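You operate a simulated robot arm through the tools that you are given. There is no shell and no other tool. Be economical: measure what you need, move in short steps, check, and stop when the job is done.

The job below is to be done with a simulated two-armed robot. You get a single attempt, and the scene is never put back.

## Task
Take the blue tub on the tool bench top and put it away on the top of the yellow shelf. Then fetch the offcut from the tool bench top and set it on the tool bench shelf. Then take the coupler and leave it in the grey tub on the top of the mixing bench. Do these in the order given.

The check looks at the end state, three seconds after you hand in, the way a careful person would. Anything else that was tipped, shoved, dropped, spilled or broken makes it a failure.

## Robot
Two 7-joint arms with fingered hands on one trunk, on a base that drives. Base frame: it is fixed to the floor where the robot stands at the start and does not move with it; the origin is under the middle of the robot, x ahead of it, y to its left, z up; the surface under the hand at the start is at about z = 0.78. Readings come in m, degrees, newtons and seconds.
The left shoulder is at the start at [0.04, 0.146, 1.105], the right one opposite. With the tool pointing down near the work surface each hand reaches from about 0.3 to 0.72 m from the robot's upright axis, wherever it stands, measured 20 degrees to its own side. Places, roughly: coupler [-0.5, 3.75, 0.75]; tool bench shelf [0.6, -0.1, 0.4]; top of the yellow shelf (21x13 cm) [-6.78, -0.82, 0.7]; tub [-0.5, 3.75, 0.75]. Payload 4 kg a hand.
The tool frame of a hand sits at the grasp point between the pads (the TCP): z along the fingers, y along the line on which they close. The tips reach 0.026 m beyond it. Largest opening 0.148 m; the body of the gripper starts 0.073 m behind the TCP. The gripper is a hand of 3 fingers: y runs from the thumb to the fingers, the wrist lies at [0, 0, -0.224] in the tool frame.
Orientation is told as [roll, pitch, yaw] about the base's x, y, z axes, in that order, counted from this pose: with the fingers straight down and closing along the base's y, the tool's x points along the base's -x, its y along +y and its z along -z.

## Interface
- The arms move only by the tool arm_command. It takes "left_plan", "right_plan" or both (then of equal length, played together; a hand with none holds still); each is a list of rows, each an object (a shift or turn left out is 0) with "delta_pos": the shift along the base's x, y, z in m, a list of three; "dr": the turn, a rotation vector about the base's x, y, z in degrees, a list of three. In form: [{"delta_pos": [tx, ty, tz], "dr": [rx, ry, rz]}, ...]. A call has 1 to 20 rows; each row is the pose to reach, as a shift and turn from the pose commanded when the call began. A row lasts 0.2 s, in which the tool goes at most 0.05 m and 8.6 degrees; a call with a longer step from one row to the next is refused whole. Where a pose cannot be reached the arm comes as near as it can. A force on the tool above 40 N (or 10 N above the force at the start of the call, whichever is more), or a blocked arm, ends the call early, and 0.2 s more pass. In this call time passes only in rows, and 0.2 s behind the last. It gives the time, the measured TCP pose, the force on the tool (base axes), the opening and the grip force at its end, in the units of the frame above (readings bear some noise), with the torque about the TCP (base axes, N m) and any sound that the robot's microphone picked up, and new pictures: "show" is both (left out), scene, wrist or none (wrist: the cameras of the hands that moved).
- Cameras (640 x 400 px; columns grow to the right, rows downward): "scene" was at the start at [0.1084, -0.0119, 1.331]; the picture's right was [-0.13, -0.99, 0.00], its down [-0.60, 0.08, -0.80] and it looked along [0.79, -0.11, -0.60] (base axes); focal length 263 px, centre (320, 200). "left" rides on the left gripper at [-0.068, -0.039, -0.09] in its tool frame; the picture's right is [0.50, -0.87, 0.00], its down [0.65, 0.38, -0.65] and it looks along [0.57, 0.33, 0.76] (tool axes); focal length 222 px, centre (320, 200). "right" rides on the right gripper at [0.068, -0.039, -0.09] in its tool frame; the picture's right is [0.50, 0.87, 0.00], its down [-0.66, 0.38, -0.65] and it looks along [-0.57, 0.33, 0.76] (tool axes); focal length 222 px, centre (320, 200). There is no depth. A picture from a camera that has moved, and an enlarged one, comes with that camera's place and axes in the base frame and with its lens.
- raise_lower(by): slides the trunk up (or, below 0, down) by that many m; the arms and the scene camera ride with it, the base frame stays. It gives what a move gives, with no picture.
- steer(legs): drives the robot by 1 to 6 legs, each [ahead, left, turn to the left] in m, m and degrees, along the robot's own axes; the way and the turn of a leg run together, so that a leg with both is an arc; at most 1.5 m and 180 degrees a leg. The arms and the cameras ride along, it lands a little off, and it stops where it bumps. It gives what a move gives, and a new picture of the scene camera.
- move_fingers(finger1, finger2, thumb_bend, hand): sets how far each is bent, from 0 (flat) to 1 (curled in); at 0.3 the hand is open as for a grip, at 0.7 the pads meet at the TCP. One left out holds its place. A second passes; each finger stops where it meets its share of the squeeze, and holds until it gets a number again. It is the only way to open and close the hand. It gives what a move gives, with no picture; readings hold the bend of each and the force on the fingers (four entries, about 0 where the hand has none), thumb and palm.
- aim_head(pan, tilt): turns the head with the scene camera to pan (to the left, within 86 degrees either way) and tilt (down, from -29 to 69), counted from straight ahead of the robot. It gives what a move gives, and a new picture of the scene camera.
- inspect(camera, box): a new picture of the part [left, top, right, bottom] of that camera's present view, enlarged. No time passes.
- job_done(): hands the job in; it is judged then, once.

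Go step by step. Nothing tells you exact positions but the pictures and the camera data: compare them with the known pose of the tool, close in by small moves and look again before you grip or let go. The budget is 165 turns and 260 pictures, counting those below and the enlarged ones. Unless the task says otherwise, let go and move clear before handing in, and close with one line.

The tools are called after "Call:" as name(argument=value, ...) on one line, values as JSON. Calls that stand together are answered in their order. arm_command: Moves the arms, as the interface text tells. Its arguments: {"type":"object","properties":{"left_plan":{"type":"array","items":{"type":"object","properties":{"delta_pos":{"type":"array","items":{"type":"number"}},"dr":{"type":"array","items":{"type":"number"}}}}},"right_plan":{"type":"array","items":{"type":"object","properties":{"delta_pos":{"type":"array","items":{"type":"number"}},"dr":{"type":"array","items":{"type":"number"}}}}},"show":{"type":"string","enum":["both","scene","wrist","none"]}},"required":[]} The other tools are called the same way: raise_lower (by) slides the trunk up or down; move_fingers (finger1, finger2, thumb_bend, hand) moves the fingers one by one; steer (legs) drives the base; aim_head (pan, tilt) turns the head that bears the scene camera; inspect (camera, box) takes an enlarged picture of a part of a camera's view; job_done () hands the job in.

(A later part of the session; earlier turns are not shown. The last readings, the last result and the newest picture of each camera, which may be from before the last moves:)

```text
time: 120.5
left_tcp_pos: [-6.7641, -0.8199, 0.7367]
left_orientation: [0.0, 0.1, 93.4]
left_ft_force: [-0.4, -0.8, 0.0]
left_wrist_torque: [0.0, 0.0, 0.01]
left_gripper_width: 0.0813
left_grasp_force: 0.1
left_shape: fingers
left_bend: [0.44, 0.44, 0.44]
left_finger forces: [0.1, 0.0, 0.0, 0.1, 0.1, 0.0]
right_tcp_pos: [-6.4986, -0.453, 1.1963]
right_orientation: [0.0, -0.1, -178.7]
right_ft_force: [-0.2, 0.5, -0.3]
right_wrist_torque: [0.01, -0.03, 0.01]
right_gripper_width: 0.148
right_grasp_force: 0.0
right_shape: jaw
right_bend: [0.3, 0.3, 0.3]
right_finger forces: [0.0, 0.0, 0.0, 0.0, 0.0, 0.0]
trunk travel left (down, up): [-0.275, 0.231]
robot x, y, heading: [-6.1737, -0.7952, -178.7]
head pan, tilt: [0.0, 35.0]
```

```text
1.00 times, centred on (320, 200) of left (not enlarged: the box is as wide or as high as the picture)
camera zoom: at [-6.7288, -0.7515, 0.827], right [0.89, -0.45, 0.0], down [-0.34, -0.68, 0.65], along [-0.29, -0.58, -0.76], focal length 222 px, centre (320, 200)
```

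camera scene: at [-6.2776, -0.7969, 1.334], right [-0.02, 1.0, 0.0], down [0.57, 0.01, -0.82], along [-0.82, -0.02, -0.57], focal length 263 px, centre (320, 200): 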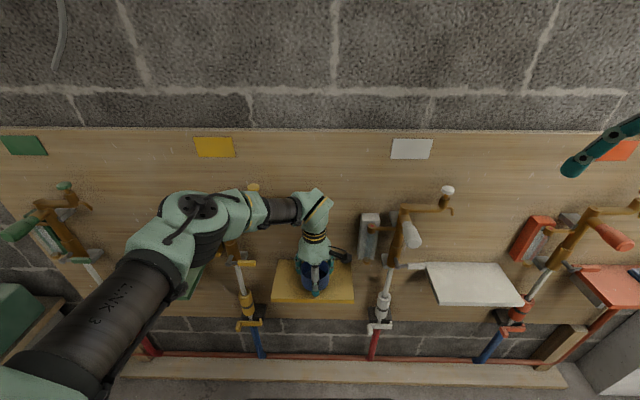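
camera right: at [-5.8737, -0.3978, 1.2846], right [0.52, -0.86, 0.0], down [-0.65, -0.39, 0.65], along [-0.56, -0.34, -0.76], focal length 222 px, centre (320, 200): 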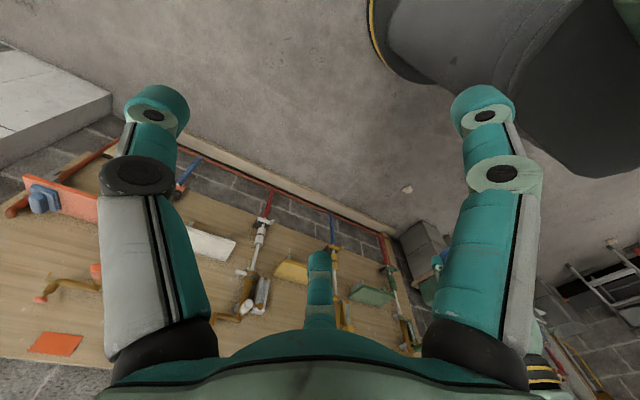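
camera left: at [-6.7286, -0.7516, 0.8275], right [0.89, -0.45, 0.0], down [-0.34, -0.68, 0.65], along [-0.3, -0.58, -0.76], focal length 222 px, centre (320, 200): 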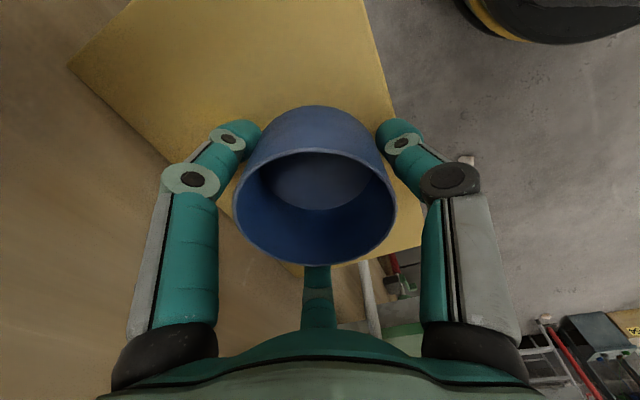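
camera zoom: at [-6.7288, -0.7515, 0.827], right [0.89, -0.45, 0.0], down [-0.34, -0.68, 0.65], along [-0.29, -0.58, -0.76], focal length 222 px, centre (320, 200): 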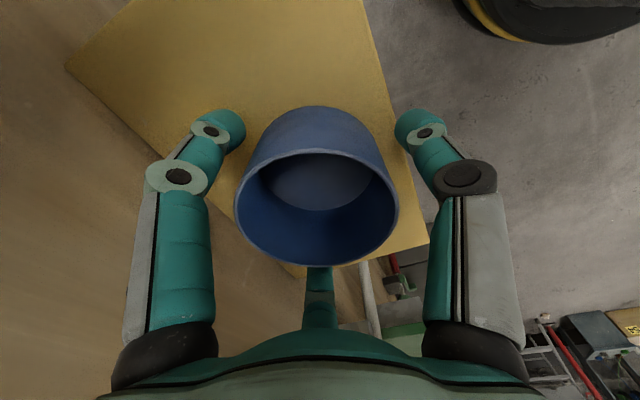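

The tub is free and sits on the shelf. I'll open a bit more, lift straight up, then pull back.

Call:
move_fingers(hand="left", finger1=0.38, finger2=0.38, thumb_bend=0.38)

Call:
arm_command(left_plan=[{"delta_pos": [0, 0, 0.02]}, {"delta_pos": [0, 0, 0.05]}, {"delta_pos": [0, 0, 0.09]}, {"delta_pos": [0, 0, 0.135]}, {"delta_pos": [0, 0, 0.18]}, {"delta_pos": [0, 0, 0.225]}, {"delta_pos": [0, 0, 0.27]}, {"delta_pos": [0, 0, 0.31]}, {"delta_pos": [0.045, 0, 0.32]}, {"delta_pos": [0.09, 0, 0.33]}, {"delta_pos": [0.135, 0, 0.33]}, {"delta_pos": [0.18, 0, 0.33]}, {"delta_pos": [0.225, 0, 0.33]}])

```text
time: 121.5
left_tcp_pos: [-6.7638, -0.8215, 0.737]
left_orientation: [0.1, 0.0, 93.3]
left_ft_force: [0.1, 0.6, -0.2]
left_wrist_torque: [0.01, 0.03, -0.01]
left_gripper_width: 0.1013
left_grasp_force: 0.0
left_shape: fingers
left_bend: [0.38, 0.38, 0.38]
left_finger forces: [0.1, 0.0, 0.1, 0.0, 0.0, 0.0]
right_tcp_pos: [-6.4988, -0.4517, 1.1956]
right_orientation: [0.0, -0.1, -178.8]
right_ft_force: [0.8, -0.6, 0.0]
right_wrist_torque: [0.03, -0.02, -0.01]
right_gripper_width: 0.1481
right_grasp_force: 0.1
right_shape: jaw
right_bend: [0.3, 0.3, 0.3]
right_finger forces: [0.0, 0.0, 0.0, 0.0, 0.1, 0.0]
trunk travel left (down, up): [-0.275, 0.231]
robot x, y, heading: [-6.1712, -0.7923, -178.6]
head pan, tilt: [0.0, 35.0]
```

```text
time: 124.2
left_tcp_pos: [-6.5381, -0.821, 1.0687]
left_orientation: [0.0, -0.1, 93.4]
left_ft_force: [0.5, -0.2, 0.0]
left_wrist_torque: [0.02, -0.02, -0.02]
left_gripper_width: 0.1013
left_grasp_force: 0.0
left_shape: fingers
left_bend: [0.38, 0.38, 0.38]
left_finger forces: [0.0, 0.1, 0.1, 0.1, 0.0, 0.0]
right_tcp_pos: [-6.4991, -0.4521, 1.1955]
right_orientation: [0.0, 0.0, -178.7]
right_ft_force: [0.3, 0.7, -0.3]
right_wrist_torque: [0.01, 0.03, -0.03]
right_gripper_width: 0.148
right_grasp_force: 0.1
right_shape: jaw
right_bend: [0.3, 0.3, 0.3]
right_finger forces: [0.0, 0.0, 0.0, 0.1, 0.0, 0.0]
trunk travel left (down, up): [-0.275, 0.231]
robot x, y, heading: [-6.1679, -0.7941, -178.5]
head pan, tilt: [0.0, 35.0]
camera scene: at [-6.2763, -0.7968, 1.3342], right [-0.02, 1.0, 0.0], down [0.57, 0.01, -0.82], along [-0.82, -0.02, -0.57], focal length 263 px, centre (320, 200)
camera left: at [-6.5031, -0.7507, 1.1576], right [0.89, -0.45, 0.0], down [-0.34, -0.68, 0.65], along [-0.29, -0.58, -0.76], focal length 222 px, centre (320, 200)
```

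scene: 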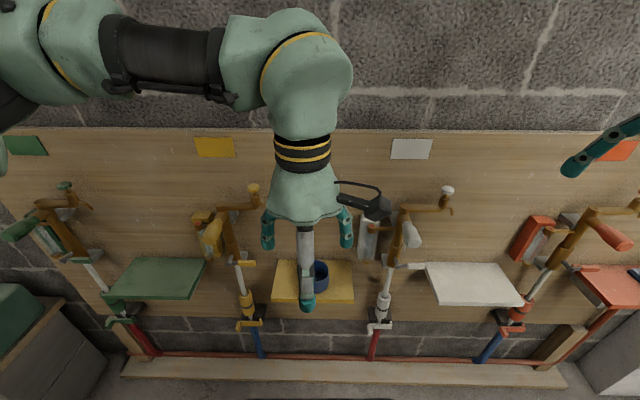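
left: 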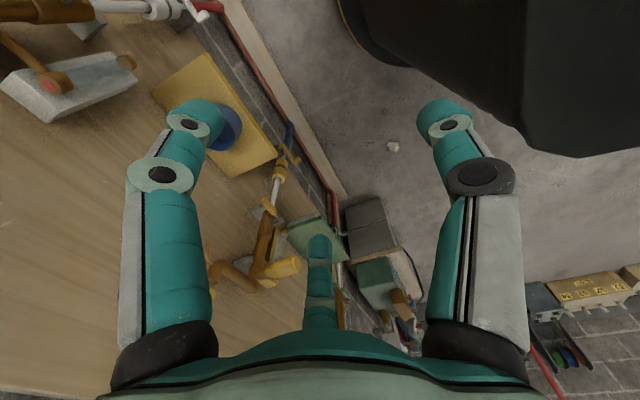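

The tub stands well on the yellow shelf. I'll back off, bring the arms to travel pose, and turn back the way I came.

Call:
steer(legs=[[-0.53, 0, 0]])

Call:
arm_command(left_plan=[{"delta_pos": [0, 0, 0], "dr": [0, 0, 8]}, {"dr": [0, 0, 16]}, {"dr": [0, 0, 24]}, {"dr": [0, 0, 32]}, {"dr": [0, 0, 40]}, {"dr": [0, 0, 48]}, {"dr": [0, 0, 56]}, {"dr": [0, 0, 64]}, {"dr": [0, 0, 72]}, {"dr": [0, 0, 80]}, {"dr": [0, 0, 88]}], show="scene")

Call:
move_fingers(hand="left", finger1=0.3, finger2=0.3, thumb_bend=0.3)

Call:
steer(legs=[[0, 0, -91.2], [1.2, 0, 0], [1.2, 0, 0], [0.8, 0, 0]])

```text
time: 127.3
left_tcp_pos: [-6.0082, -0.807, 1.0677]
left_orientation: [0.0, 0.0, 92.5]
left_ft_force: [-0.2, -0.2, 0.7]
left_wrist_torque: [-0.03, -0.05, 0.0]
left_gripper_width: 0.1015
left_grasp_force: 0.1
left_shape: fingers
left_bend: [0.38, 0.38, 0.38]
left_finger forces: [0.0, 0.0, 0.1, 0.0, 0.1, 0.0]
right_tcp_pos: [-5.9652, -0.4391, 1.1953]
right_orientation: [0.0, -0.1, -179.4]
right_ft_force: [0.6, 0.1, 0.5]
right_wrist_torque: [0.0, -0.01, -0.02]
right_gripper_width: 0.148
right_grasp_force: 0.2
right_shape: jaw
right_bend: [0.3, 0.3, 0.3]
right_finger forces: [0.0, 0.1, 0.0, 0.0, 0.0, 0.1]
trunk travel left (down, up): [-0.275, 0.231]
robot x, y, heading: [-5.6391, -0.7845, -179.7]
head pan, tilt: [0.0, 35.0]
camera scene: at [-5.747, -0.7868, 1.334], right [-0.01, 1.0, 0.0], down [0.57, 0.01, -0.82], along [-0.82, -0.01, -0.57], focal length 263 px, centre (320, 200)
```

scene: 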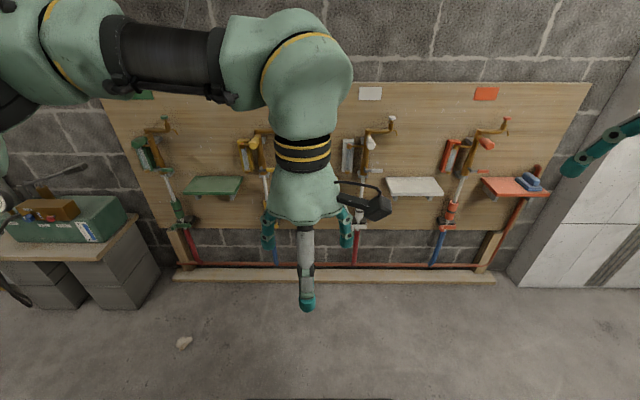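

```text
time: 129.7
left_tcp_pos: [-6.0087, -0.8067, 1.0665]
left_orientation: [0.0, 0.0, -179.2]
left_ft_force: [-0.3, -0.4, -1.1]
left_wrist_torque: [0.01, -0.01, 0.03]
left_gripper_width: 0.1012
left_grasp_force: 0.0
left_shape: fingers
left_bend: [0.38, 0.38, 0.38]
left_finger forces: [0.0, 0.1, 0.1, 0.0, 0.0, 0.1]
right_tcp_pos: [-5.9644, -0.4392, 1.1948]
right_orientation: [-0.1, 0.0, -179.3]
right_ft_force: [0.3, -0.3, -0.9]
right_wrist_torque: [-0.01, 0.02, -0.02]
right_gripper_width: 0.1479
right_grasp_force: 0.0
right_shape: jaw
right_bend: [0.3, 0.3, 0.3]
right_finger forces: [0.1, 0.1, 0.0, 0.0, 0.0, 0.0]
trunk travel left (down, up): [-0.275, 0.231]
robot x, y, heading: [-5.638, -0.7874, -179.4]
head pan, tilt: [0.0, 35.0]
camera scene: at [-5.7468, -0.7868, 1.3341], right [-0.01, 1.0, 0.0], down [0.57, 0.01, -0.82], along [-0.82, -0.01, -0.57], focal length 263 px, centre (320, 200)
```

scene: 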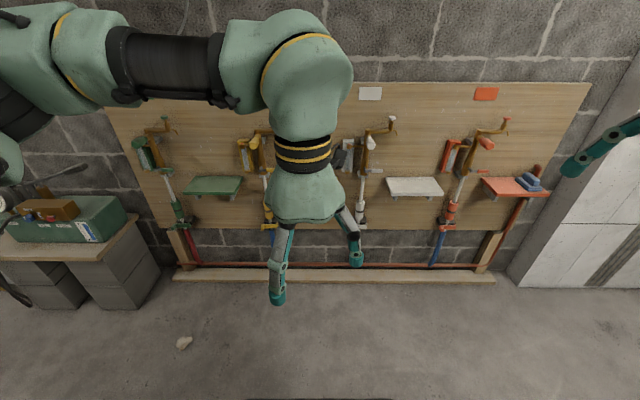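

```text
time: 130.7
left_tcp_pos: [-6.0078, -0.8073, 1.0671]
left_orientation: [0.0, 0.0, -179.4]
left_ft_force: [0.1, 0.0, 0.2]
left_wrist_torque: [0.04, 0.0, -0.01]
left_gripper_width: 0.1266
left_grasp_force: 0.0
left_shape: fingers
left_bend: [0.3, 0.3, 0.3]
left_finger forces: [0.0, 0.0, 0.1, 0.1, 0.0, 0.0]
right_tcp_pos: [-5.9644, -0.4382, 1.1956]
right_orientation: [0.0, 0.1, -179.4]
right_ft_force: [-0.4, -0.5, -0.9]
right_wrist_torque: [0.04, -0.03, 0.0]
right_gripper_width: 0.1478
right_grasp_force: 0.1
right_shape: jaw
right_bend: [0.3, 0.3, 0.3]
right_finger forces: [0.0, 0.0, 0.0, 0.1, 0.1, 0.0]
trunk travel left (down, up): [-0.275, 0.231]
robot x, y, heading: [-5.6417, -0.7831, -179.6]
head pan, tilt: [0.0, 35.0]
```

```text
time: 150.1
left_tcp_pos: [-5.5868, 2.7515, 1.0669]
left_orientation: [0.0, 0.0, 89.1]
left_ft_force: [-0.6, 0.7, -0.5]
left_wrist_torque: [0.01, -0.01, 0.02]
left_gripper_width: 0.1264
left_grasp_force: 0.1
left_shape: fingers
left_bend: [0.3, 0.3, 0.3]
left_finger forces: [0.0, 0.1, 0.0, 0.0, 0.0, 0.0]
right_tcp_pos: [-5.2196, 2.6987, 1.1942]
right_orientation: [0.0, 0.0, 89.1]
right_ft_force: [0.6, -0.6, -0.5]
right_wrist_torque: [0.02, -0.02, -0.05]
right_gripper_width: 0.1476
right_grasp_force: 0.0
right_shape: jaw
right_bend: [0.3, 0.3, 0.3]
right_finger forces: [0.0, 0.0, 0.0, 0.0, 0.0, 0.1]
trunk travel left (down, up): [-0.275, 0.231]
robot x, y, heading: [-5.5744, 2.3841, 89.2]
head pan, tilt: [0.0, 35.0]
camera scene: at [-5.5714, 2.4921, 1.3341], right [1.0, -0.02, 0.0], down [-0.01, -0.57, -0.82], along [0.01, 0.82, -0.57], focal length 263 px, centre (320, 200)
```

scene: 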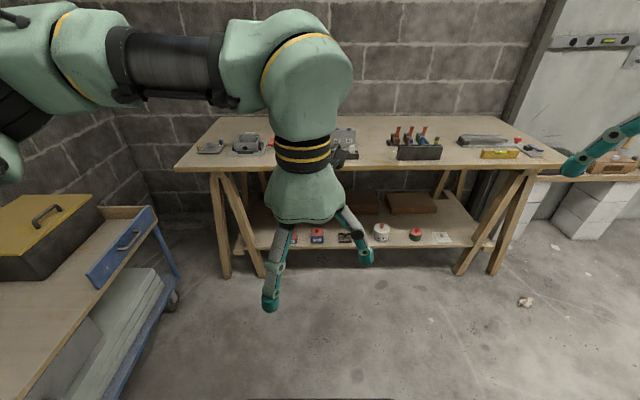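

On the return path. I'll turn to face +x and centre in the corridor.

Call:
steer(legs=[[0, 0, -89.2], [0, 0.46, 0], [1.3, 0, 0]])

```text
time: 162.8
left_tcp_pos: [-3.9084, 2.8449, 1.067]
left_orientation: [0.1, 0.0, -1.0]
left_ft_force: [-0.5, -0.1, 0.3]
left_wrist_torque: [0.01, -0.01, 0.0]
left_gripper_width: 0.1264
left_grasp_force: 0.0
left_shape: fingers
left_bend: [0.3, 0.3, 0.3]
left_finger forces: [0.0, 0.0, 0.1, 0.1, 0.1, 0.0]
right_tcp_pos: [-3.9614, 2.4804, 1.1947]
right_orientation: [0.0, 0.0, -1.0]
right_ft_force: [-0.1, -0.2, -0.2]
right_wrist_torque: [-0.01, 0.02, 0.0]
right_gripper_width: 0.1481
right_grasp_force: 0.0
right_shape: jaw
right_bend: [0.3, 0.3, 0.3]
right_finger forces: [0.0, 0.1, 0.0, 0.1, 0.0, 0.0]
trunk travel left (down, up): [-0.275, 0.231]
robot x, y, heading: [-4.2757, 2.8345, -1.0]
head pan, tilt: [0.0, 35.0]
camera scene: at [-4.166, 2.8322, 1.3341], right [-0.02, -1.0, 0.0], down [-0.57, 0.01, -0.82], along [0.82, -0.01, -0.57], focal length 263 px, centre (320, 200)
```

scene: 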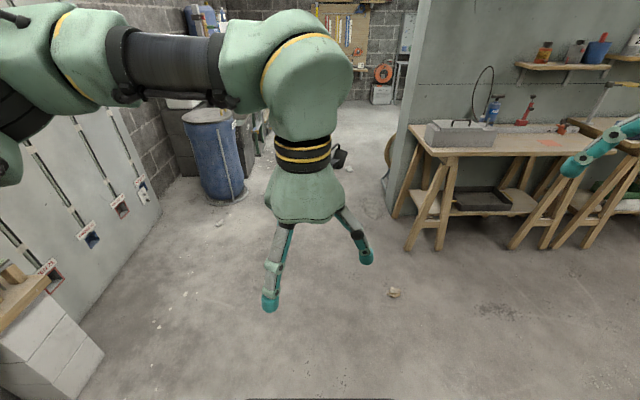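

Clear. Continuing back along y of about 2.83 to the tool bench side.

Call:
steer(legs=[[1.2, 0, 1], [1.2, 0, 0], [1.2, 0, 0]])

Call:
aim_head(pan=75, tilt=40)

```text
time: 180.3
left_tcp_pos: [-0.3029, 2.7827, 1.0665]
left_orientation: [0.0, 0.0, -1.4]
left_ft_force: [-0.6, -0.3, -0.5]
left_wrist_torque: [0.02, -0.03, 0.01]
left_gripper_width: 0.1268
left_grasp_force: 0.1
left_shape: fingers
left_bend: [0.3, 0.3, 0.3]
left_finger forces: [0.1, 0.0, 0.0, 0.0, 0.0, 0.1]
right_tcp_pos: [-0.3604, 2.416, 1.1948]
right_orientation: [0.0, 0.0, -1.4]
right_ft_force: [-0.4, -0.5, -0.1]
right_wrist_torque: [0.03, 0.0, 0.01]
right_gripper_width: 0.148
right_grasp_force: 0.0
right_shape: jaw
right_bend: [0.3, 0.3, 0.3]
right_finger forces: [0.0, 0.1, 0.0, 0.1, 0.1, 0.0]
trunk travel left (down, up): [-0.275, 0.231]
robot x, y, heading: [-0.6716, 2.7721, -1.4]
head pan, tilt: [0.0, 35.0]
camera scene: at [-0.5609, 2.7707, 1.3341], right [-0.03, -1.0, 0.0], down [-0.57, 0.01, -0.82], along [0.82, -0.02, -0.57], focal length 263 px, centre (320, 200)
```

scene: 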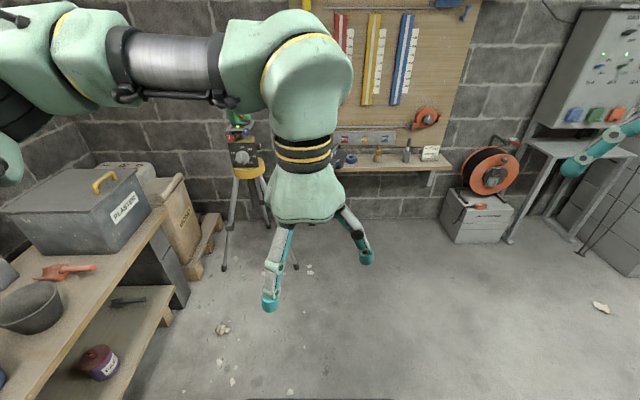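

```text
time: 181.8
left_tcp_pos: [-0.3027, 2.7829, 1.0672]
left_orientation: [0.0, 0.1, -1.4]
left_ft_force: [1.1, -0.8, -0.2]
left_wrist_torque: [-0.04, 0.01, -0.02]
left_gripper_width: 0.1267
left_grasp_force: 0.1
left_shape: fingers
left_bend: [0.3, 0.3, 0.3]
left_finger forces: [0.0, 0.1, 0.0, 0.1, 0.0, 0.0]
right_tcp_pos: [-0.3596, 2.4161, 1.1952]
right_orientation: [0.1, -0.1, -1.4]
right_ft_force: [-0.3, 0.3, 0.5]
right_wrist_torque: [0.0, 0.0, 0.02]
right_gripper_width: 0.1478
right_grasp_force: 0.0
right_shape: jaw
right_bend: [0.3, 0.3, 0.3]
right_finger forces: [0.0, 0.0, 0.1, 0.0, 0.1, 0.0]
trunk travel left (down, up): [-0.275, 0.231]
robot x, y, heading: [-0.6717, 2.7768, -1.0]
head pan, tilt: [75.0, 40.0]
camera scene: at [-0.6248, 2.8544, 1.3265], right [0.96, -0.28, 0.0], down [-0.18, -0.62, -0.77], along [0.22, 0.73, -0.64], focal length 263 px, centre (320, 200)
```

scene: 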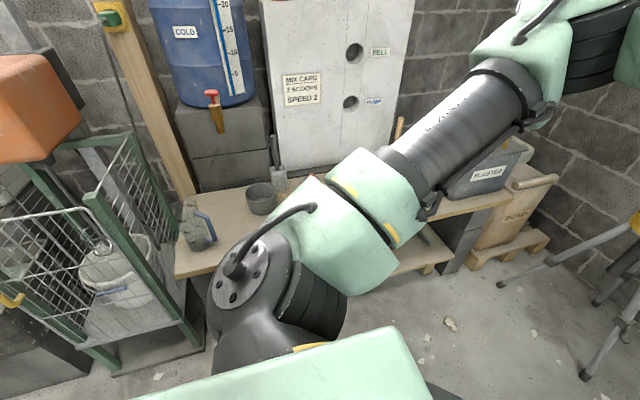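

Now over to the tool bench: strafing right to y of about 0.

Call:
steer(legs=[[0, -1.4, 1.2], [0, -1.36, 0]])

Call:
aim_head(pan=0, tilt=25)

Call:
inspect(camera="scene", box=[160, 180, 480, 340])

```text
time: 195.1
left_tcp_pos: [-0.3465, 0.0345, 1.0665]
left_orientation: [0.0, 0.1, -0.5]
left_ft_force: [0.6, 0.0, 0.9]
left_wrist_torque: [0.0, 0.0, 0.01]
left_gripper_width: 0.1264
left_grasp_force: 0.1
left_shape: fingers
left_bend: [0.3, 0.3, 0.3]
left_finger forces: [0.0, 0.0, 0.0, 0.0, 0.0, 0.0]
right_tcp_pos: [-0.3963, -0.3324, 1.1954]
right_orientation: [0.0, 0.0, -0.4]
right_ft_force: [-0.4, -0.7, 0.5]
right_wrist_torque: [-0.04, -0.01, -0.01]
right_gripper_width: 0.148
right_grasp_force: 0.1
right_shape: jaw
right_bend: [0.3, 0.3, 0.3]
right_finger forces: [0.0, 0.1, 0.0, 0.1, 0.0, 0.0]
trunk travel left (down, up): [-0.275, 0.231]
robot x, y, heading: [-0.7123, 0.0211, -0.4]
head pan, tilt: [75.0, 40.0]
camera scene: at [-0.6689, 0.1012, 1.3265], right [0.96, -0.27, 0.0], down [-0.17, -0.62, -0.77], along [0.2, 0.74, -0.64], focal length 263 px, centre (320, 200)
```

scene: 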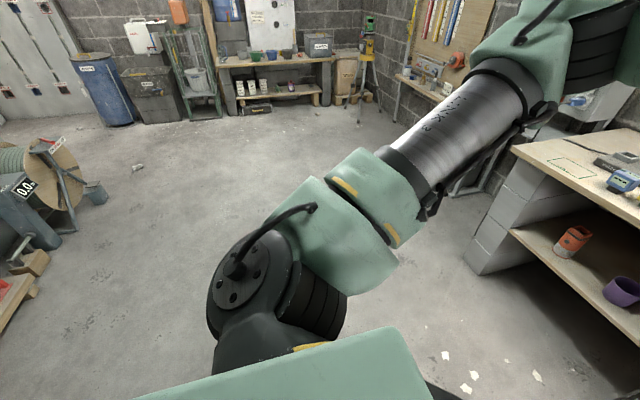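

```text
time: 196.6
left_tcp_pos: [-0.3458, 0.0357, 1.0665]
left_orientation: [0.0, -0.1, -0.4]
left_ft_force: [-0.1, -0.2, -0.9]
left_wrist_torque: [-0.01, 0.02, -0.02]
left_gripper_width: 0.1264
left_grasp_force: 0.0
left_shape: fingers
left_bend: [0.3, 0.3, 0.3]
left_finger forces: [0.0, 0.0, 0.1, 0.0, 0.0, 0.1]
right_tcp_pos: [-0.3959, -0.3324, 1.1949]
right_orientation: [0.0, 0.1, -0.3]
right_ft_force: [-0.5, 0.4, -0.5]
right_wrist_torque: [-0.02, 0.01, -0.01]
right_gripper_width: 0.1478
right_grasp_force: 0.1
right_shape: jaw
right_bend: [0.3, 0.3, 0.3]
right_finger forces: [0.0, 0.0, 0.0, 0.0, 0.0, 0.0]
trunk travel left (down, up): [-0.275, 0.231]
robot x, y, heading: [-0.7151, 0.019, -0.1]
head pan, tilt: [0.0, 25.0]
camera scene: at [-0.5993, 0.0186, 1.3498], right [-0.01, -1.0, 0.0], down [-0.42, 0.0, -0.91], along [0.91, -0.01, -0.42], focal length 263 px, centre (320, 200)
```

scene: 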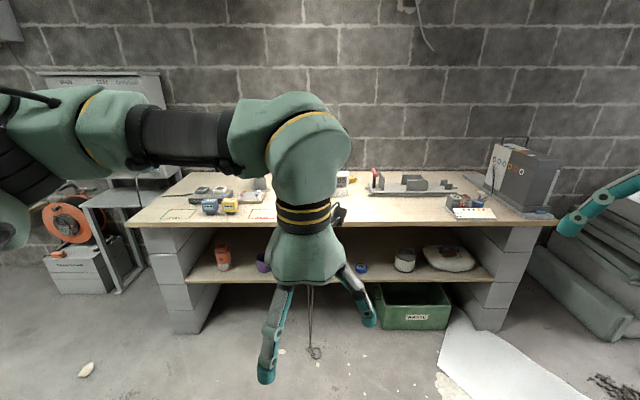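

```text
2.00 times, centred on (320, 260) of scene
camera zoom: at [-0.5993, 0.0186, 1.3498], right [-0.01, -1.0, 0.0], down [-0.42, 0.0, -0.91], along [0.91, -0.01, -0.42], focal length 525 px, centre (320, 80)
```

zoom: 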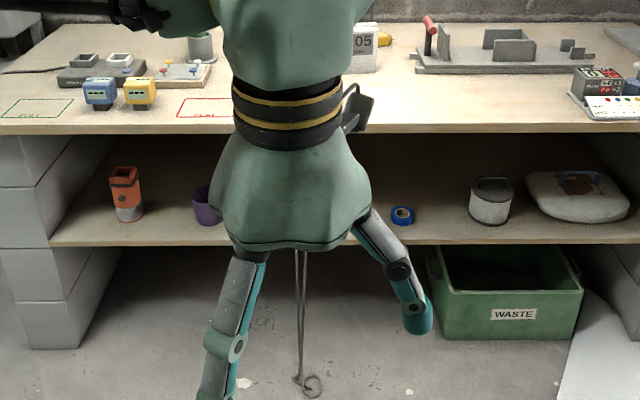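

The shelf at z of about 0.4 has free space between the blue tape and the tins. I'll drive up to the bench and look at the block and ring with the right wrist camera.

Call:
steer(legs=[[0.7, -0.02, 0]])

Call:
arm_command(right_plan=[{"delta_pos": [0.03, 0.03, -0.02]}, {"delta_pos": [0.06, 0.06, -0.04]}, {"delta_pos": [0.09, 0.09, -0.06]}, {"delta_pos": [0.12, 0.12, -0.08]}, {"delta_pos": [0.14, 0.14, -0.1]}], left_plan=[{"delta_pos": [-0.01, 0.04, 0]}, {"delta_pos": [-0.02, 0.08, 0]}, {"delta_pos": [-0.03, 0.12, 0]}, {"delta_pos": [-0.04, 0.16, 0]}, {"delta_pos": [-0.05, 0.2, 0]}])

```text
time: 200.4
left_tcp_pos: [0.3491, 0.0186, 1.0665]
left_orientation: [0.0, 0.0, 0.2]
left_ft_force: [-0.3, -0.4, 0.2]
left_wrist_torque: [-0.03, 0.01, 0.03]
left_gripper_width: 0.1265
left_grasp_force: 0.1
left_shape: fingers
left_bend: [0.3, 0.3, 0.3]
left_finger forces: [0.0, 0.1, 0.0, 0.0, 0.0, 0.1]
right_tcp_pos: [0.3041, -0.3492, 1.1967]
right_orientation: [0.0, 0.0, 0.3]
right_ft_force: [1.0, -0.3, -0.3]
right_wrist_torque: [0.01, 0.0, -0.01]
right_gripper_width: 0.148
right_grasp_force: 0.0
right_shape: jaw
right_bend: [0.3, 0.3, 0.3]
right_finger forces: [0.0, 0.0, 0.1, 0.0, 0.0, 0.0]
trunk travel left (down, up): [-0.275, 0.231]
robot x, y, heading: [-0.0194, -0.0039, 0.3]
head pan, tilt: [0.0, 25.0]
camera scene: at [0.0965, -0.001, 1.3499], right [0.0, -1.0, 0.0], down [-0.42, 0.0, -0.91], along [0.91, 0.0, -0.42], focal length 263 px, centre (320, 200)
```

scene: 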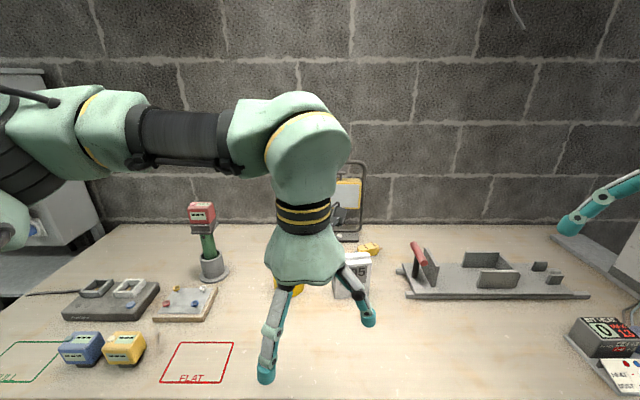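

```text
time: 201.6
left_tcp_pos: [0.3, 0.2209, 1.0653]
left_orientation: [-0.1, 0.0, 0.3]
left_ft_force: [-0.8, -0.5, -0.5]
left_wrist_torque: [-0.06, 0.0, 0.03]
left_gripper_width: 0.1266
left_grasp_force: 0.0
left_shape: fingers
left_bend: [0.3, 0.3, 0.3]
left_finger forces: [0.0, 0.0, 0.0, 0.0, 0.1, 0.0]
right_tcp_pos: [0.4431, -0.2065, 1.0945]
right_orientation: [-0.2, -0.1, 0.3]
right_ft_force: [-0.2, 0.1, -0.1]
right_wrist_torque: [-0.05, -0.01, 0.0]
right_gripper_width: 0.1481
right_grasp_force: 0.1
right_shape: jaw
right_bend: [0.3, 0.3, 0.3]
right_finger forces: [0.1, 0.1, 0.0, 0.2, 0.0, 0.0]
trunk travel left (down, up): [-0.275, 0.231]
robot x, y, heading: [-0.0163, -0.0005, 0.3]
head pan, tilt: [0.0, 25.0]
camera scene: at [0.0966, 0.0015, 1.3498], right [0.0, -1.0, 0.0], down [-0.42, 0.0, -0.91], along [0.91, 0.0, -0.42], focal length 263 px, centre (320, 200)
camera right: at [0.3756, -0.2449, 1.1839], right [-0.5, 0.86, 0.0], down [0.65, 0.38, 0.65], along [0.57, 0.33, -0.76], focal length 222 px, centre (320, 200)
camera left: at [0.3662, 0.183, 1.1555], right [-0.5, -0.87, 0.0], down [-0.66, 0.38, 0.65], along [-0.57, 0.32, -0.76], focal length 222 px, centre (320, 200)
```

scene: 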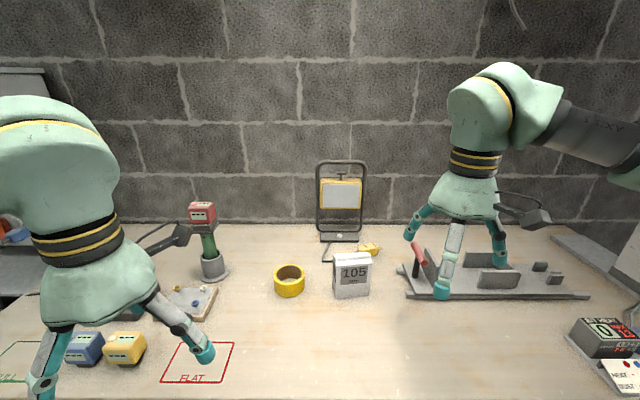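
right: 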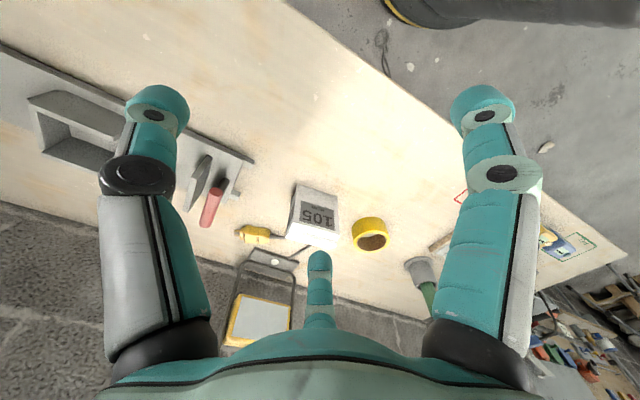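
left: 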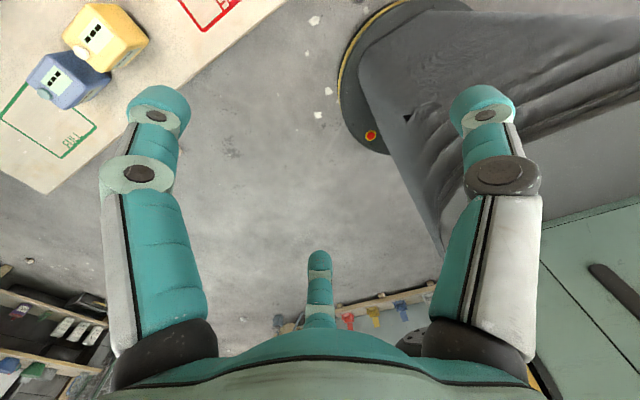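

Call:
inspect(camera="scene", box=[250, 220, 410, 320])

Call:
inspect(camera="right", box=[200, 140, 440, 290])

```text
4.00 times, centred on (330, 270) of scene
camera zoom: at [0.0966, 0.0015, 1.3498], right [0.0, -1.0, 0.0], down [-0.42, 0.0, -0.91], along [0.91, 0.0, -0.42], focal length 1051 px, centre (280, -80)
```

zoom: 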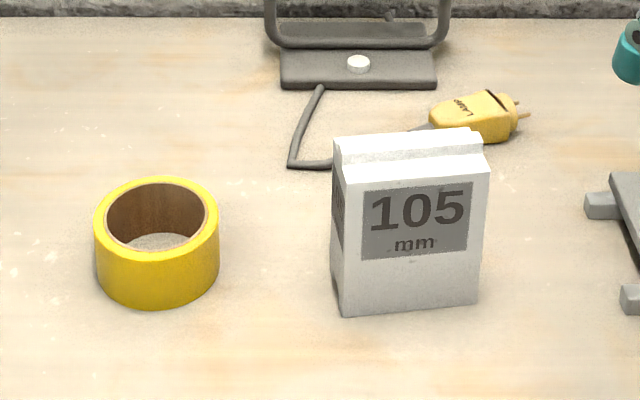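

```text
2.67 times, centred on (320, 215) of right
camera zoom: at [0.3756, -0.2449, 1.1839], right [-0.5, 0.86, 0.0], down [0.65, 0.38, 0.65], along [0.57, 0.33, -0.76], focal length 592 px, centre (320, 160)
```

zoom: 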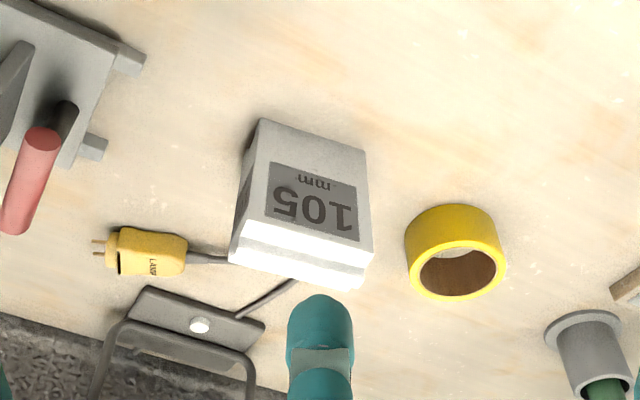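

The white block carries a tongue-and-groove edge and is printed "105 mm" on several faces. It is a cut piece of the white wall block used around the site, so I take it as the offcut; the yellow ring is a tape roll. The block is about 10 × 5.5 × 12 cm at (0.69, -0.09). The shelf lies under the bench top, so I'll grip the block with the hand pitched forward. First I yaw the right hand.

Call:
arm_command(right_plan=[{"delta_pos": [-0.005, 0, 0.005], "dr": [0, 0, 8]}, {"delta_pos": [-0.01, 0, 0.01], "dr": [0, 0, 16]}, {"delta_pos": [-0.015, 0, 0.015], "dr": [0, 0, 24]}, {"delta_pos": [-0.02, 0, 0.02], "dr": [0, 0, 32]}, {"delta_pos": [-0.025, 0, 0.025], "dr": [0, 0, 40]}, {"delta_pos": [-0.03, 0, 0.03], "dr": [0, 0, 48]}, {"delta_pos": [-0.035, 0, 0.035], "dr": [0, 0, 56]}, {"delta_pos": [-0.04, 0, 0.04], "dr": [0, 0, 64]}, {"delta_pos": [-0.045, 0, 0.045], "dr": [0, 0, 72]}, {"delta_pos": [-0.05, 0, 0.05], "dr": [0, 0, 80]}, {"delta_pos": [-0.05, 0, 0.05], "dr": [0, 0, 88]}, {"delta_pos": [-0.05, 0, 0.05], "dr": [0, 0, 96]}], show="scene")

```text
time: 204.2
left_tcp_pos: [0.2993, 0.2191, 1.0647]
left_orientation: [0.1, 0.1, 0.3]
left_ft_force: [-0.1, 0.1, 0.4]
left_wrist_torque: [0.03, 0.03, 0.01]
left_gripper_width: 0.1264
left_grasp_force: 0.0
left_shape: fingers
left_bend: [0.3, 0.3, 0.3]
left_finger forces: [0.1, 0.0, 0.0, 0.0, 0.0, 0.0]
right_tcp_pos: [0.3939, -0.2098, 1.1448]
right_orientation: [0.0, -0.1, 96.4]
right_ft_force: [-0.3, -0.3, 0.8]
right_wrist_torque: [0.05, -0.01, 0.03]
right_gripper_width: 0.1478
right_grasp_force: 0.0
right_shape: jaw
right_bend: [0.3, 0.3, 0.3]
right_finger forces: [0.0, 0.0, 0.0, 0.1, 0.1, 0.1]
trunk travel left (down, up): [-0.275, 0.231]
robot x, y, heading: [-0.0203, -0.002, 0.4]
head pan, tilt: [0.0, 25.0]
camera scene: at [0.0967, -0.0008, 1.3498], right [0.0, -1.0, 0.0], down [-0.42, 0.0, -0.91], along [0.91, 0.0, -0.42], focal length 263 px, centre (320, 200)
```

scene: 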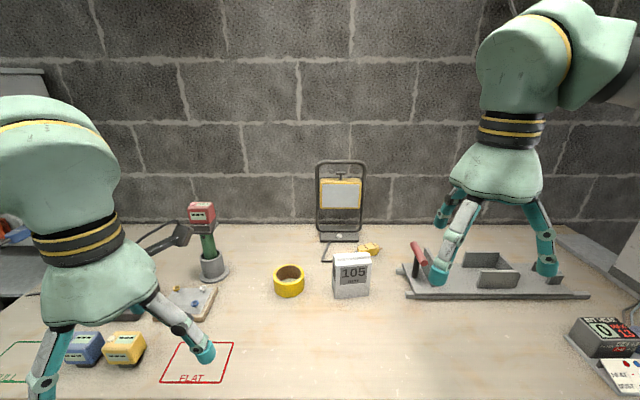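

Now pitch the hand forward to about 40° below horizontal while moving forward.

Call:
arm_command(right_plan=[{"delta_pos": [0.015, 0.01, 0.0], "dr": [1, -7.1, 0]}, {"delta_pos": [0.03, 0.02, 0.0], "dr": [2, -14.2, 0]}, {"delta_pos": [0.045, 0.03, 0], "dr": [3, -21.3, 0]}, {"delta_pos": [0.06, 0.04, -0.01], "dr": [4, -28.4, 0]}, {"delta_pos": [0.075, 0.05, -0.02], "dr": [5, -35.5, 0]}, {"delta_pos": [0.09, 0.06, -0.03], "dr": [6, -42.5, 0]}, {"delta_pos": [0.1, 0.07, -0.04], "dr": [7, -49.5, 0]}])

```text
time: 205.8
left_tcp_pos: [0.3, 0.2185, 1.0649]
left_orientation: [-0.1, 0.0, 0.3]
left_ft_force: [-0.1, -0.1, 0.4]
left_wrist_torque: [-0.01, -0.01, -0.03]
left_gripper_width: 0.1269
left_grasp_force: 0.0
left_shape: fingers
left_bend: [0.3, 0.3, 0.3]
left_finger forces: [0.0, 0.0, 0.0, 0.0, 0.0, 0.0]
right_tcp_pos: [0.4946, -0.1378, 1.1047]
right_orientation: [-50.0, -1.4, 97.1]
right_ft_force: [0.1, -0.8, -0.1]
right_wrist_torque: [0.01, -0.01, -0.03]
right_gripper_width: 0.148
right_grasp_force: 0.0
right_shape: jaw
right_bend: [0.3, 0.3, 0.3]
right_finger forces: [0.1, 0.0, 0.0, 0.0, 0.0, 0.0]
trunk travel left (down, up): [-0.275, 0.231]
robot x, y, heading: [-0.0201, 0.0002, 0.4]
head pan, tilt: [0.0, 25.0]
camera scene: at [0.0972, -0.0007, 1.3498], right [0.0, -1.0, 0.0], down [-0.42, 0.0, -0.91], along [0.91, 0.0, -0.42], focal length 263 px, centre (320, 200)
camera right: at [0.4589, -0.2124, 1.1893], right [-0.49, -0.55, -0.68], down [-0.82, 0.56, 0.15], along [0.3, 0.63, -0.72], focal length 222 px, centre (320, 200)
```

scene: 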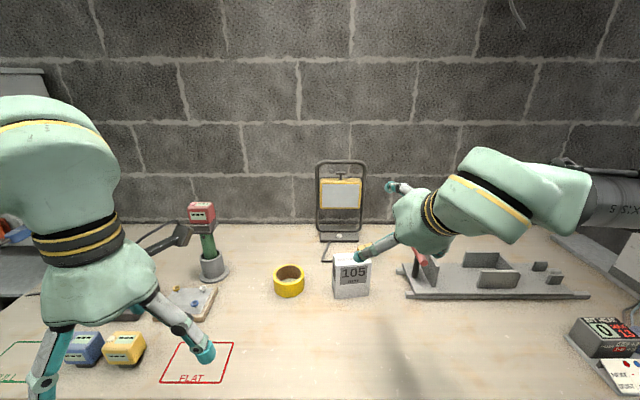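
right: 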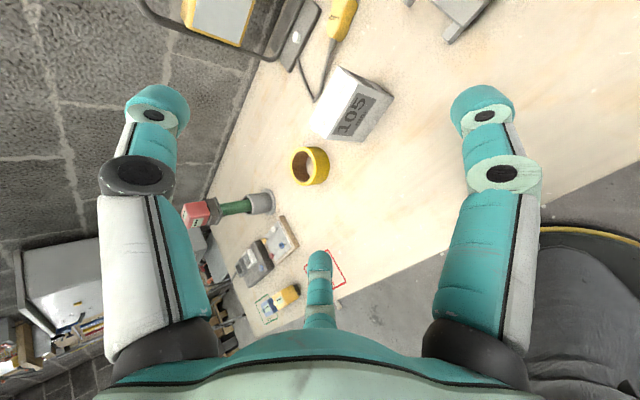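

Orientation is right (tool axis ≈ (0.76, 0.12, -0.64), thumb up). I'll measure the block in the wrist view.

Call:
inspect(camera="right", box=[260, 50, 420, 150])

Call:
inspect(camera="scene", box=[270, 230, 430, 330])

```text
4.00 times, centred on (340, 100) of right
camera zoom: at [0.4589, -0.2124, 1.1893], right [-0.49, -0.55, -0.68], down [-0.82, 0.56, 0.15], along [0.3, 0.63, -0.72], focal length 888 px, centre (240, 600)
```

zoom: 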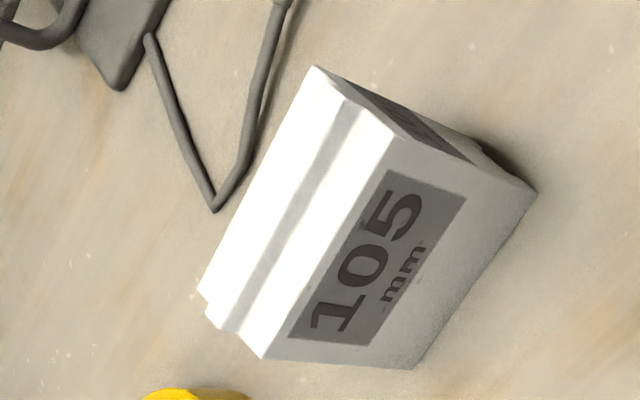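

```text
4.00 times, centred on (350, 280) of scene
camera zoom: at [0.0972, -0.0007, 1.3498], right [0.0, -1.0, 0.0], down [-0.42, 0.0, -0.91], along [0.91, 0.0, -0.42], focal length 1051 px, centre (200, -120)
```

zoom: 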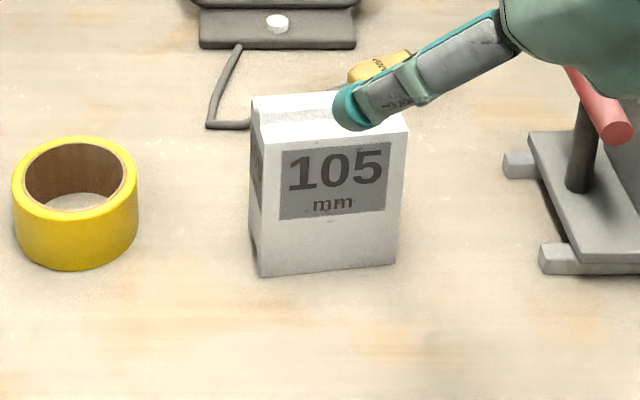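

Block front face spans (0.654, -0.042) to (0.667, -0.138), top at 0.897. I'll open wider and move to a pre-grasp 12 cm back along the tool axis.

Call:
move_fingers(hand="right", finger1=0.2, finger2=0.2, thumb_bend=0.2)

Call:
arm_command(right_plan=[{"delta_pos": [0.025, 0.008, -0.035]}, {"delta_pos": [0.05, 0.017, -0.07]}, {"delta_pos": [0.075, 0.025, -0.11]}, {"delta_pos": [0.095, 0.032, -0.15]}, {"delta_pos": [0.108, 0.037, -0.168]}])

```text
time: 206.8
left_tcp_pos: [0.2999, 0.2189, 1.0659]
left_orientation: [0.0, 0.0, 0.3]
left_ft_force: [0.6, 0.4, -0.8]
left_wrist_torque: [0.02, 0.01, 0.02]
left_gripper_width: 0.1266
left_grasp_force: 0.1
left_shape: fingers
left_bend: [0.3, 0.3, 0.3]
left_finger forces: [0.0, 0.0, 0.1, 0.0, 0.1, 0.0]
right_tcp_pos: [0.4946, -0.1393, 1.1038]
right_orientation: [-49.8, -1.4, 97.0]
right_ft_force: [-1.4, -0.6, -0.3]
right_wrist_torque: [0.01, -0.01, -0.04]
right_gripper_width: 0.1465
right_grasp_force: 0.0
right_shape: fingers
right_bend: [0.2, 0.2, 0.2]
right_finger forces: [0.0, 0.1, 0.0, 0.0, 0.1, 0.0]
trunk travel left (down, up): [-0.275, 0.231]
robot x, y, heading: [-0.017, -0.0012, 0.3]
head pan, tilt: [0.0, 25.0]
```

```text
time: 208.0
left_tcp_pos: [0.3005, 0.2206, 1.0646]
left_orientation: [0.0, -0.1, 0.3]
left_ft_force: [0.5, -0.2, 0.5]
left_wrist_torque: [-0.01, -0.03, -0.01]
left_gripper_width: 0.1266
left_grasp_force: 0.1
left_shape: fingers
left_bend: [0.3, 0.3, 0.3]
left_finger forces: [0.0, 0.0, 0.0, 0.0, 0.0, 0.1]
right_tcp_pos: [0.6013, -0.1027, 0.9383]
right_orientation: [-50.1, -1.4, 96.9]
right_ft_force: [-0.7, -0.1, 1.0]
right_wrist_torque: [0.0, 0.0, 0.03]
right_gripper_width: 0.1467
right_grasp_force: 0.1
right_shape: fingers
right_bend: [0.2, 0.2, 0.2]
right_finger forces: [0.0, 0.0, 0.0, 0.1, 0.0, 0.0]
trunk travel left (down, up): [-0.275, 0.231]
robot x, y, heading: [-0.021, 0.0009, 0.3]
head pan, tilt: [0.0, 25.0]
camera scene: at [0.0971, -0.0005, 1.3498], right [0.0, -1.0, 0.0], down [-0.42, 0.0, -0.91], along [0.91, 0.0, -0.42], focal length 263 px, centre (320, 200)
camera right: at [0.5659, -0.1751, 1.023], right [-0.49, -0.55, -0.68], down [-0.82, 0.56, 0.15], along [0.3, 0.62, -0.72], focal length 222 px, centre (320, 200)
```

scene: 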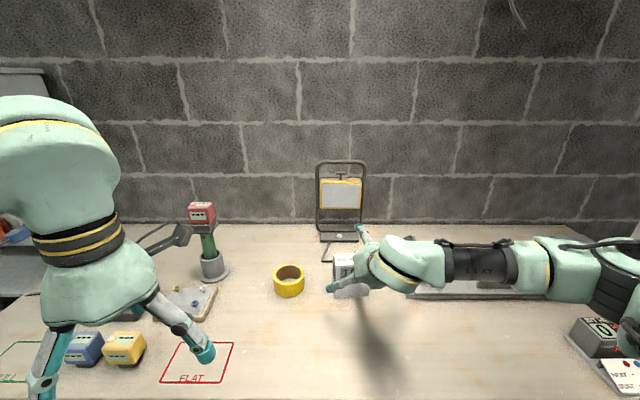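
right: 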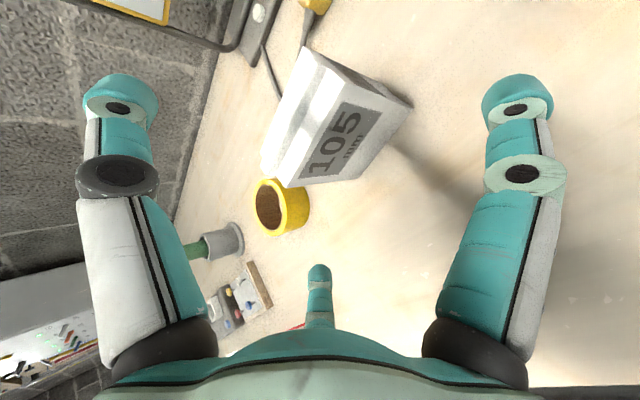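

Aligned. Before sliding in I'll check the right forearm's clearance over the machine and the jig.

Call:
aim_head(pan=-40, tilt=40)

```text
time: 209.1
left_tcp_pos: [0.2993, 0.2195, 1.0649]
left_orientation: [0.0, 0.0, 0.3]
left_ft_force: [-0.4, -1.0, 0.0]
left_wrist_torque: [0.02, 0.0, 0.01]
left_gripper_width: 0.1266
left_grasp_force: 0.1
left_shape: fingers
left_bend: [0.3, 0.3, 0.3]
left_finger forces: [0.0, 0.1, 0.0, 0.0, 0.1, 0.1]
right_tcp_pos: [0.6006, -0.1035, 0.9376]
right_orientation: [-49.9, -1.3, 96.9]
right_ft_force: [0.2, 0.1, -0.5]
right_wrist_torque: [-0.02, 0.03, 0.04]
right_gripper_width: 0.1466
right_grasp_force: 0.1
right_shape: fingers
right_bend: [0.2, 0.2, 0.2]
right_finger forces: [0.0, 0.1, 0.1, 0.1, 0.0, 0.1]
trunk travel left (down, up): [-0.275, 0.231]
robot x, y, heading: [-0.0154, -0.0033, 0.3]
head pan, tilt: [-40.0, 40.0]
camera scene: at [0.0701, -0.0555, 1.3265], right [-0.64, -0.77, 0.0], down [-0.49, 0.41, -0.77], along [0.59, -0.49, -0.64], focal length 263 px, centre (320, 200)
```

scene: 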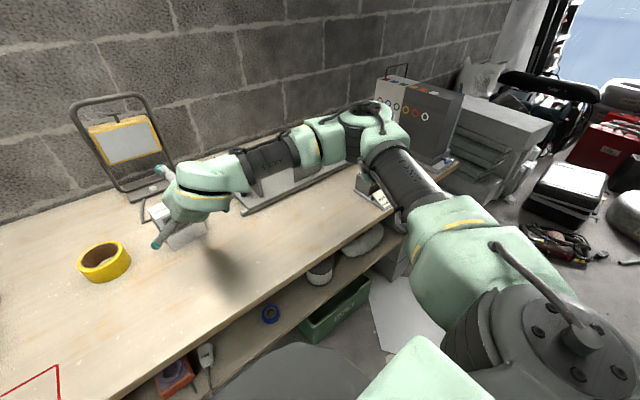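

The forearm is about 0.2 m above the bench items, so it is clear. Sliding in along the tool axis.

Call:
arm_command(right_plan=[{"delta_pos": [0.02, 0.003, -0.017]}, {"delta_pos": [0.04, 0.007, -0.034]}, {"delta_pos": [0.058, 0.01, -0.05]}, {"delta_pos": [0.076, 0.012, -0.065]}])

```text
time: 210.1
left_tcp_pos: [0.3004, 0.2192, 1.0653]
left_orientation: [0.0, 0.0, 0.3]
left_ft_force: [1.0, 0.9, -0.7]
left_wrist_torque: [-0.02, 0.06, 0.0]
left_gripper_width: 0.1265
left_grasp_force: 0.0
left_shape: fingers
left_bend: [0.3, 0.3, 0.3]
left_finger forces: [0.1, 0.1, 0.0, 0.0, 0.0, 0.1]
right_tcp_pos: [0.6783, -0.0897, 0.8702]
right_orientation: [-49.9, -1.4, 97.0]
right_ft_force: [1.3, 0.0, -0.2]
right_wrist_torque: [0.01, -0.01, 0.0]
right_gripper_width: 0.1466
right_grasp_force: 0.1
right_shape: fingers
right_bend: [0.2, 0.2, 0.2]
right_finger forces: [0.0, 0.1, 0.0, 0.0, 0.0, 0.1]
trunk travel left (down, up): [-0.275, 0.231]
robot x, y, heading: [-0.016, -0.0004, 0.0]
head pan, tilt: [-40.0, 40.0]
camera scene: at [0.0707, -0.0555, 1.3265], right [-0.64, -0.77, 0.0], down [-0.49, 0.41, -0.77], along [0.59, -0.49, -0.64], focal length 263 px, centre (320, 200)
camera right: at [0.6422, -0.1634, 0.9555], right [-0.49, -0.55, -0.67], down [-0.82, 0.56, 0.15], along [0.29, 0.62, -0.72], focal length 222 px, centre (320, 200)
```

scene: 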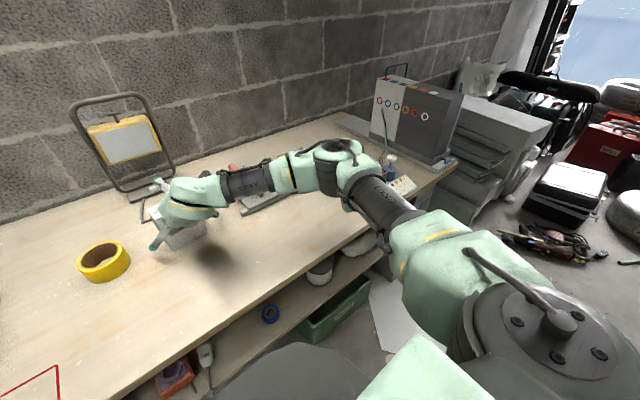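
right: 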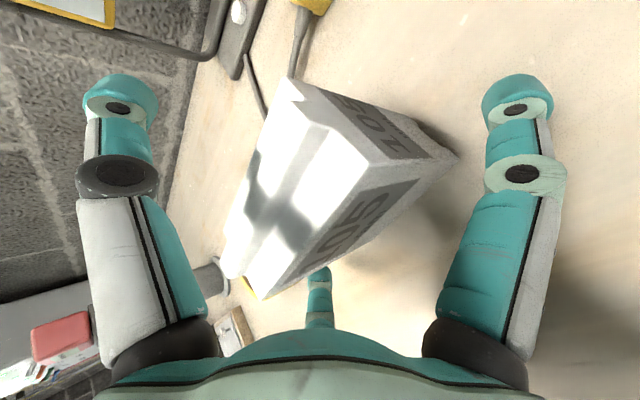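

Alignment confirmed (corner again at (0.666, -0.137)). Final slide in, then close in stages.

Call:
arm_command(right_plan=[{"delta_pos": [0.011, 0.002, -0.008]}, {"delta_pos": [0.021, 0.003, -0.016]}], show="wrist")

Call:
move_fingers(hand="right", finger1=0.32, finger2=0.32, thumb_bend=0.3)

Call:
inspect(camera="right", box=[0, 0, 640, 400])

```text
time: 210.7
left_tcp_pos: [0.3005, 0.2187, 1.0667]
left_orientation: [-0.1, 0.0, 0.3]
left_ft_force: [-0.5, -0.3, -1.1]
left_wrist_torque: [0.0, 0.03, -0.02]
left_gripper_width: 0.1268
left_grasp_force: 0.0
left_shape: fingers
left_bend: [0.3, 0.3, 0.3]
left_finger forces: [0.0, 0.1, 0.0, 0.0, 0.0, 0.0]
right_tcp_pos: [0.6988, -0.0875, 0.8547]
right_orientation: [-50.0, -1.3, 96.9]
right_ft_force: [-0.2, 0.2, -0.8]
right_wrist_torque: [-0.02, 0.01, -0.01]
right_gripper_width: 0.1468
right_grasp_force: 0.1
right_shape: fingers
right_bend: [0.2, 0.2, 0.2]
right_finger forces: [0.0, 0.1, 0.0, 0.1, 0.0, 0.0]
trunk travel left (down, up): [-0.275, 0.231]
robot x, y, heading: [-0.0181, -0.0011, 0.2]
head pan, tilt: [-40.0, 40.0]
camera right: at [0.6637, -0.161, 0.94], right [-0.5, -0.55, -0.67], down [-0.82, 0.56, 0.15], along [0.3, 0.62, -0.72], focal length 222 px, centre (320, 200)
```

right: 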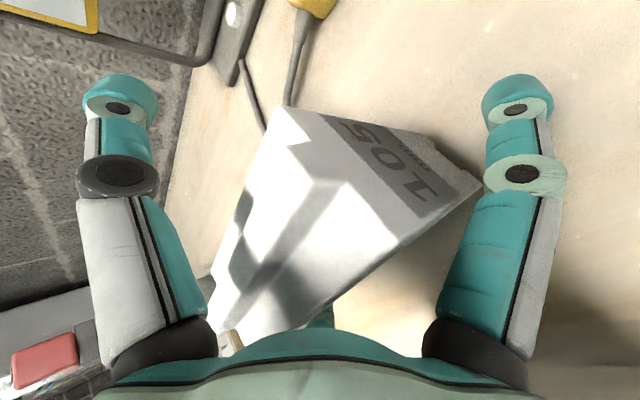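

```text
time: 211.7
left_tcp_pos: [0.2989, 0.2186, 1.0659]
left_orientation: [0.1, 0.1, 0.3]
left_ft_force: [-0.1, 0.3, 0.4]
left_wrist_torque: [0.01, 0.01, 0.0]
left_gripper_width: 0.1267
left_grasp_force: 0.0
left_shape: fingers
left_bend: [0.3, 0.3, 0.3]
left_finger forces: [0.1, 0.0, 0.0, 0.0, 0.0, 0.0]
right_tcp_pos: [0.6994, -0.0873, 0.8564]
right_orientation: [-49.9, -1.4, 96.9]
right_ft_force: [-0.7, 1.1, 0.1]
right_wrist_torque: [-0.02, 0.0, -0.03]
right_gripper_width: 0.1244
right_grasp_force: 0.7
right_shape: fingers
right_bend: [0.32, 0.31, 0.3]
right_finger forces: [0.0, 1.6, 0.1, 0.1, 0.0, 0.1]
trunk travel left (down, up): [-0.275, 0.231]
robot x, y, heading: [-0.0189, 0.001, 0.4]
head pan, tilt: [-40.0, 40.0]
```

```text
1.00 times, centred on (320, 200) of right (not enlarged: the box is as wide or as high as the picture)
camera zoom: at [0.6633, -0.1606, 0.9403], right [-0.49, -0.55, -0.67], down [-0.82, 0.56, 0.15], along [0.3, 0.62, -0.72], focal length 222 px, centre (320, 200)
```

zoom: 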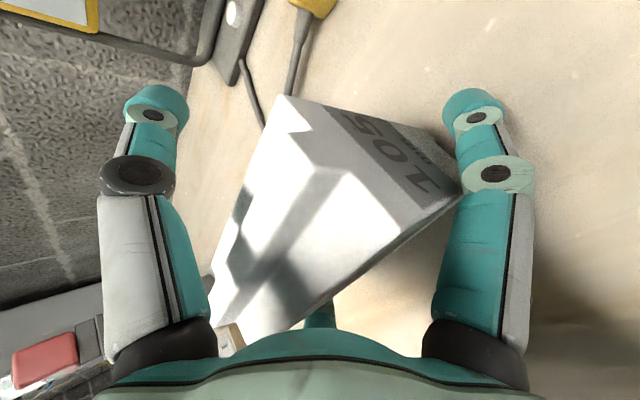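

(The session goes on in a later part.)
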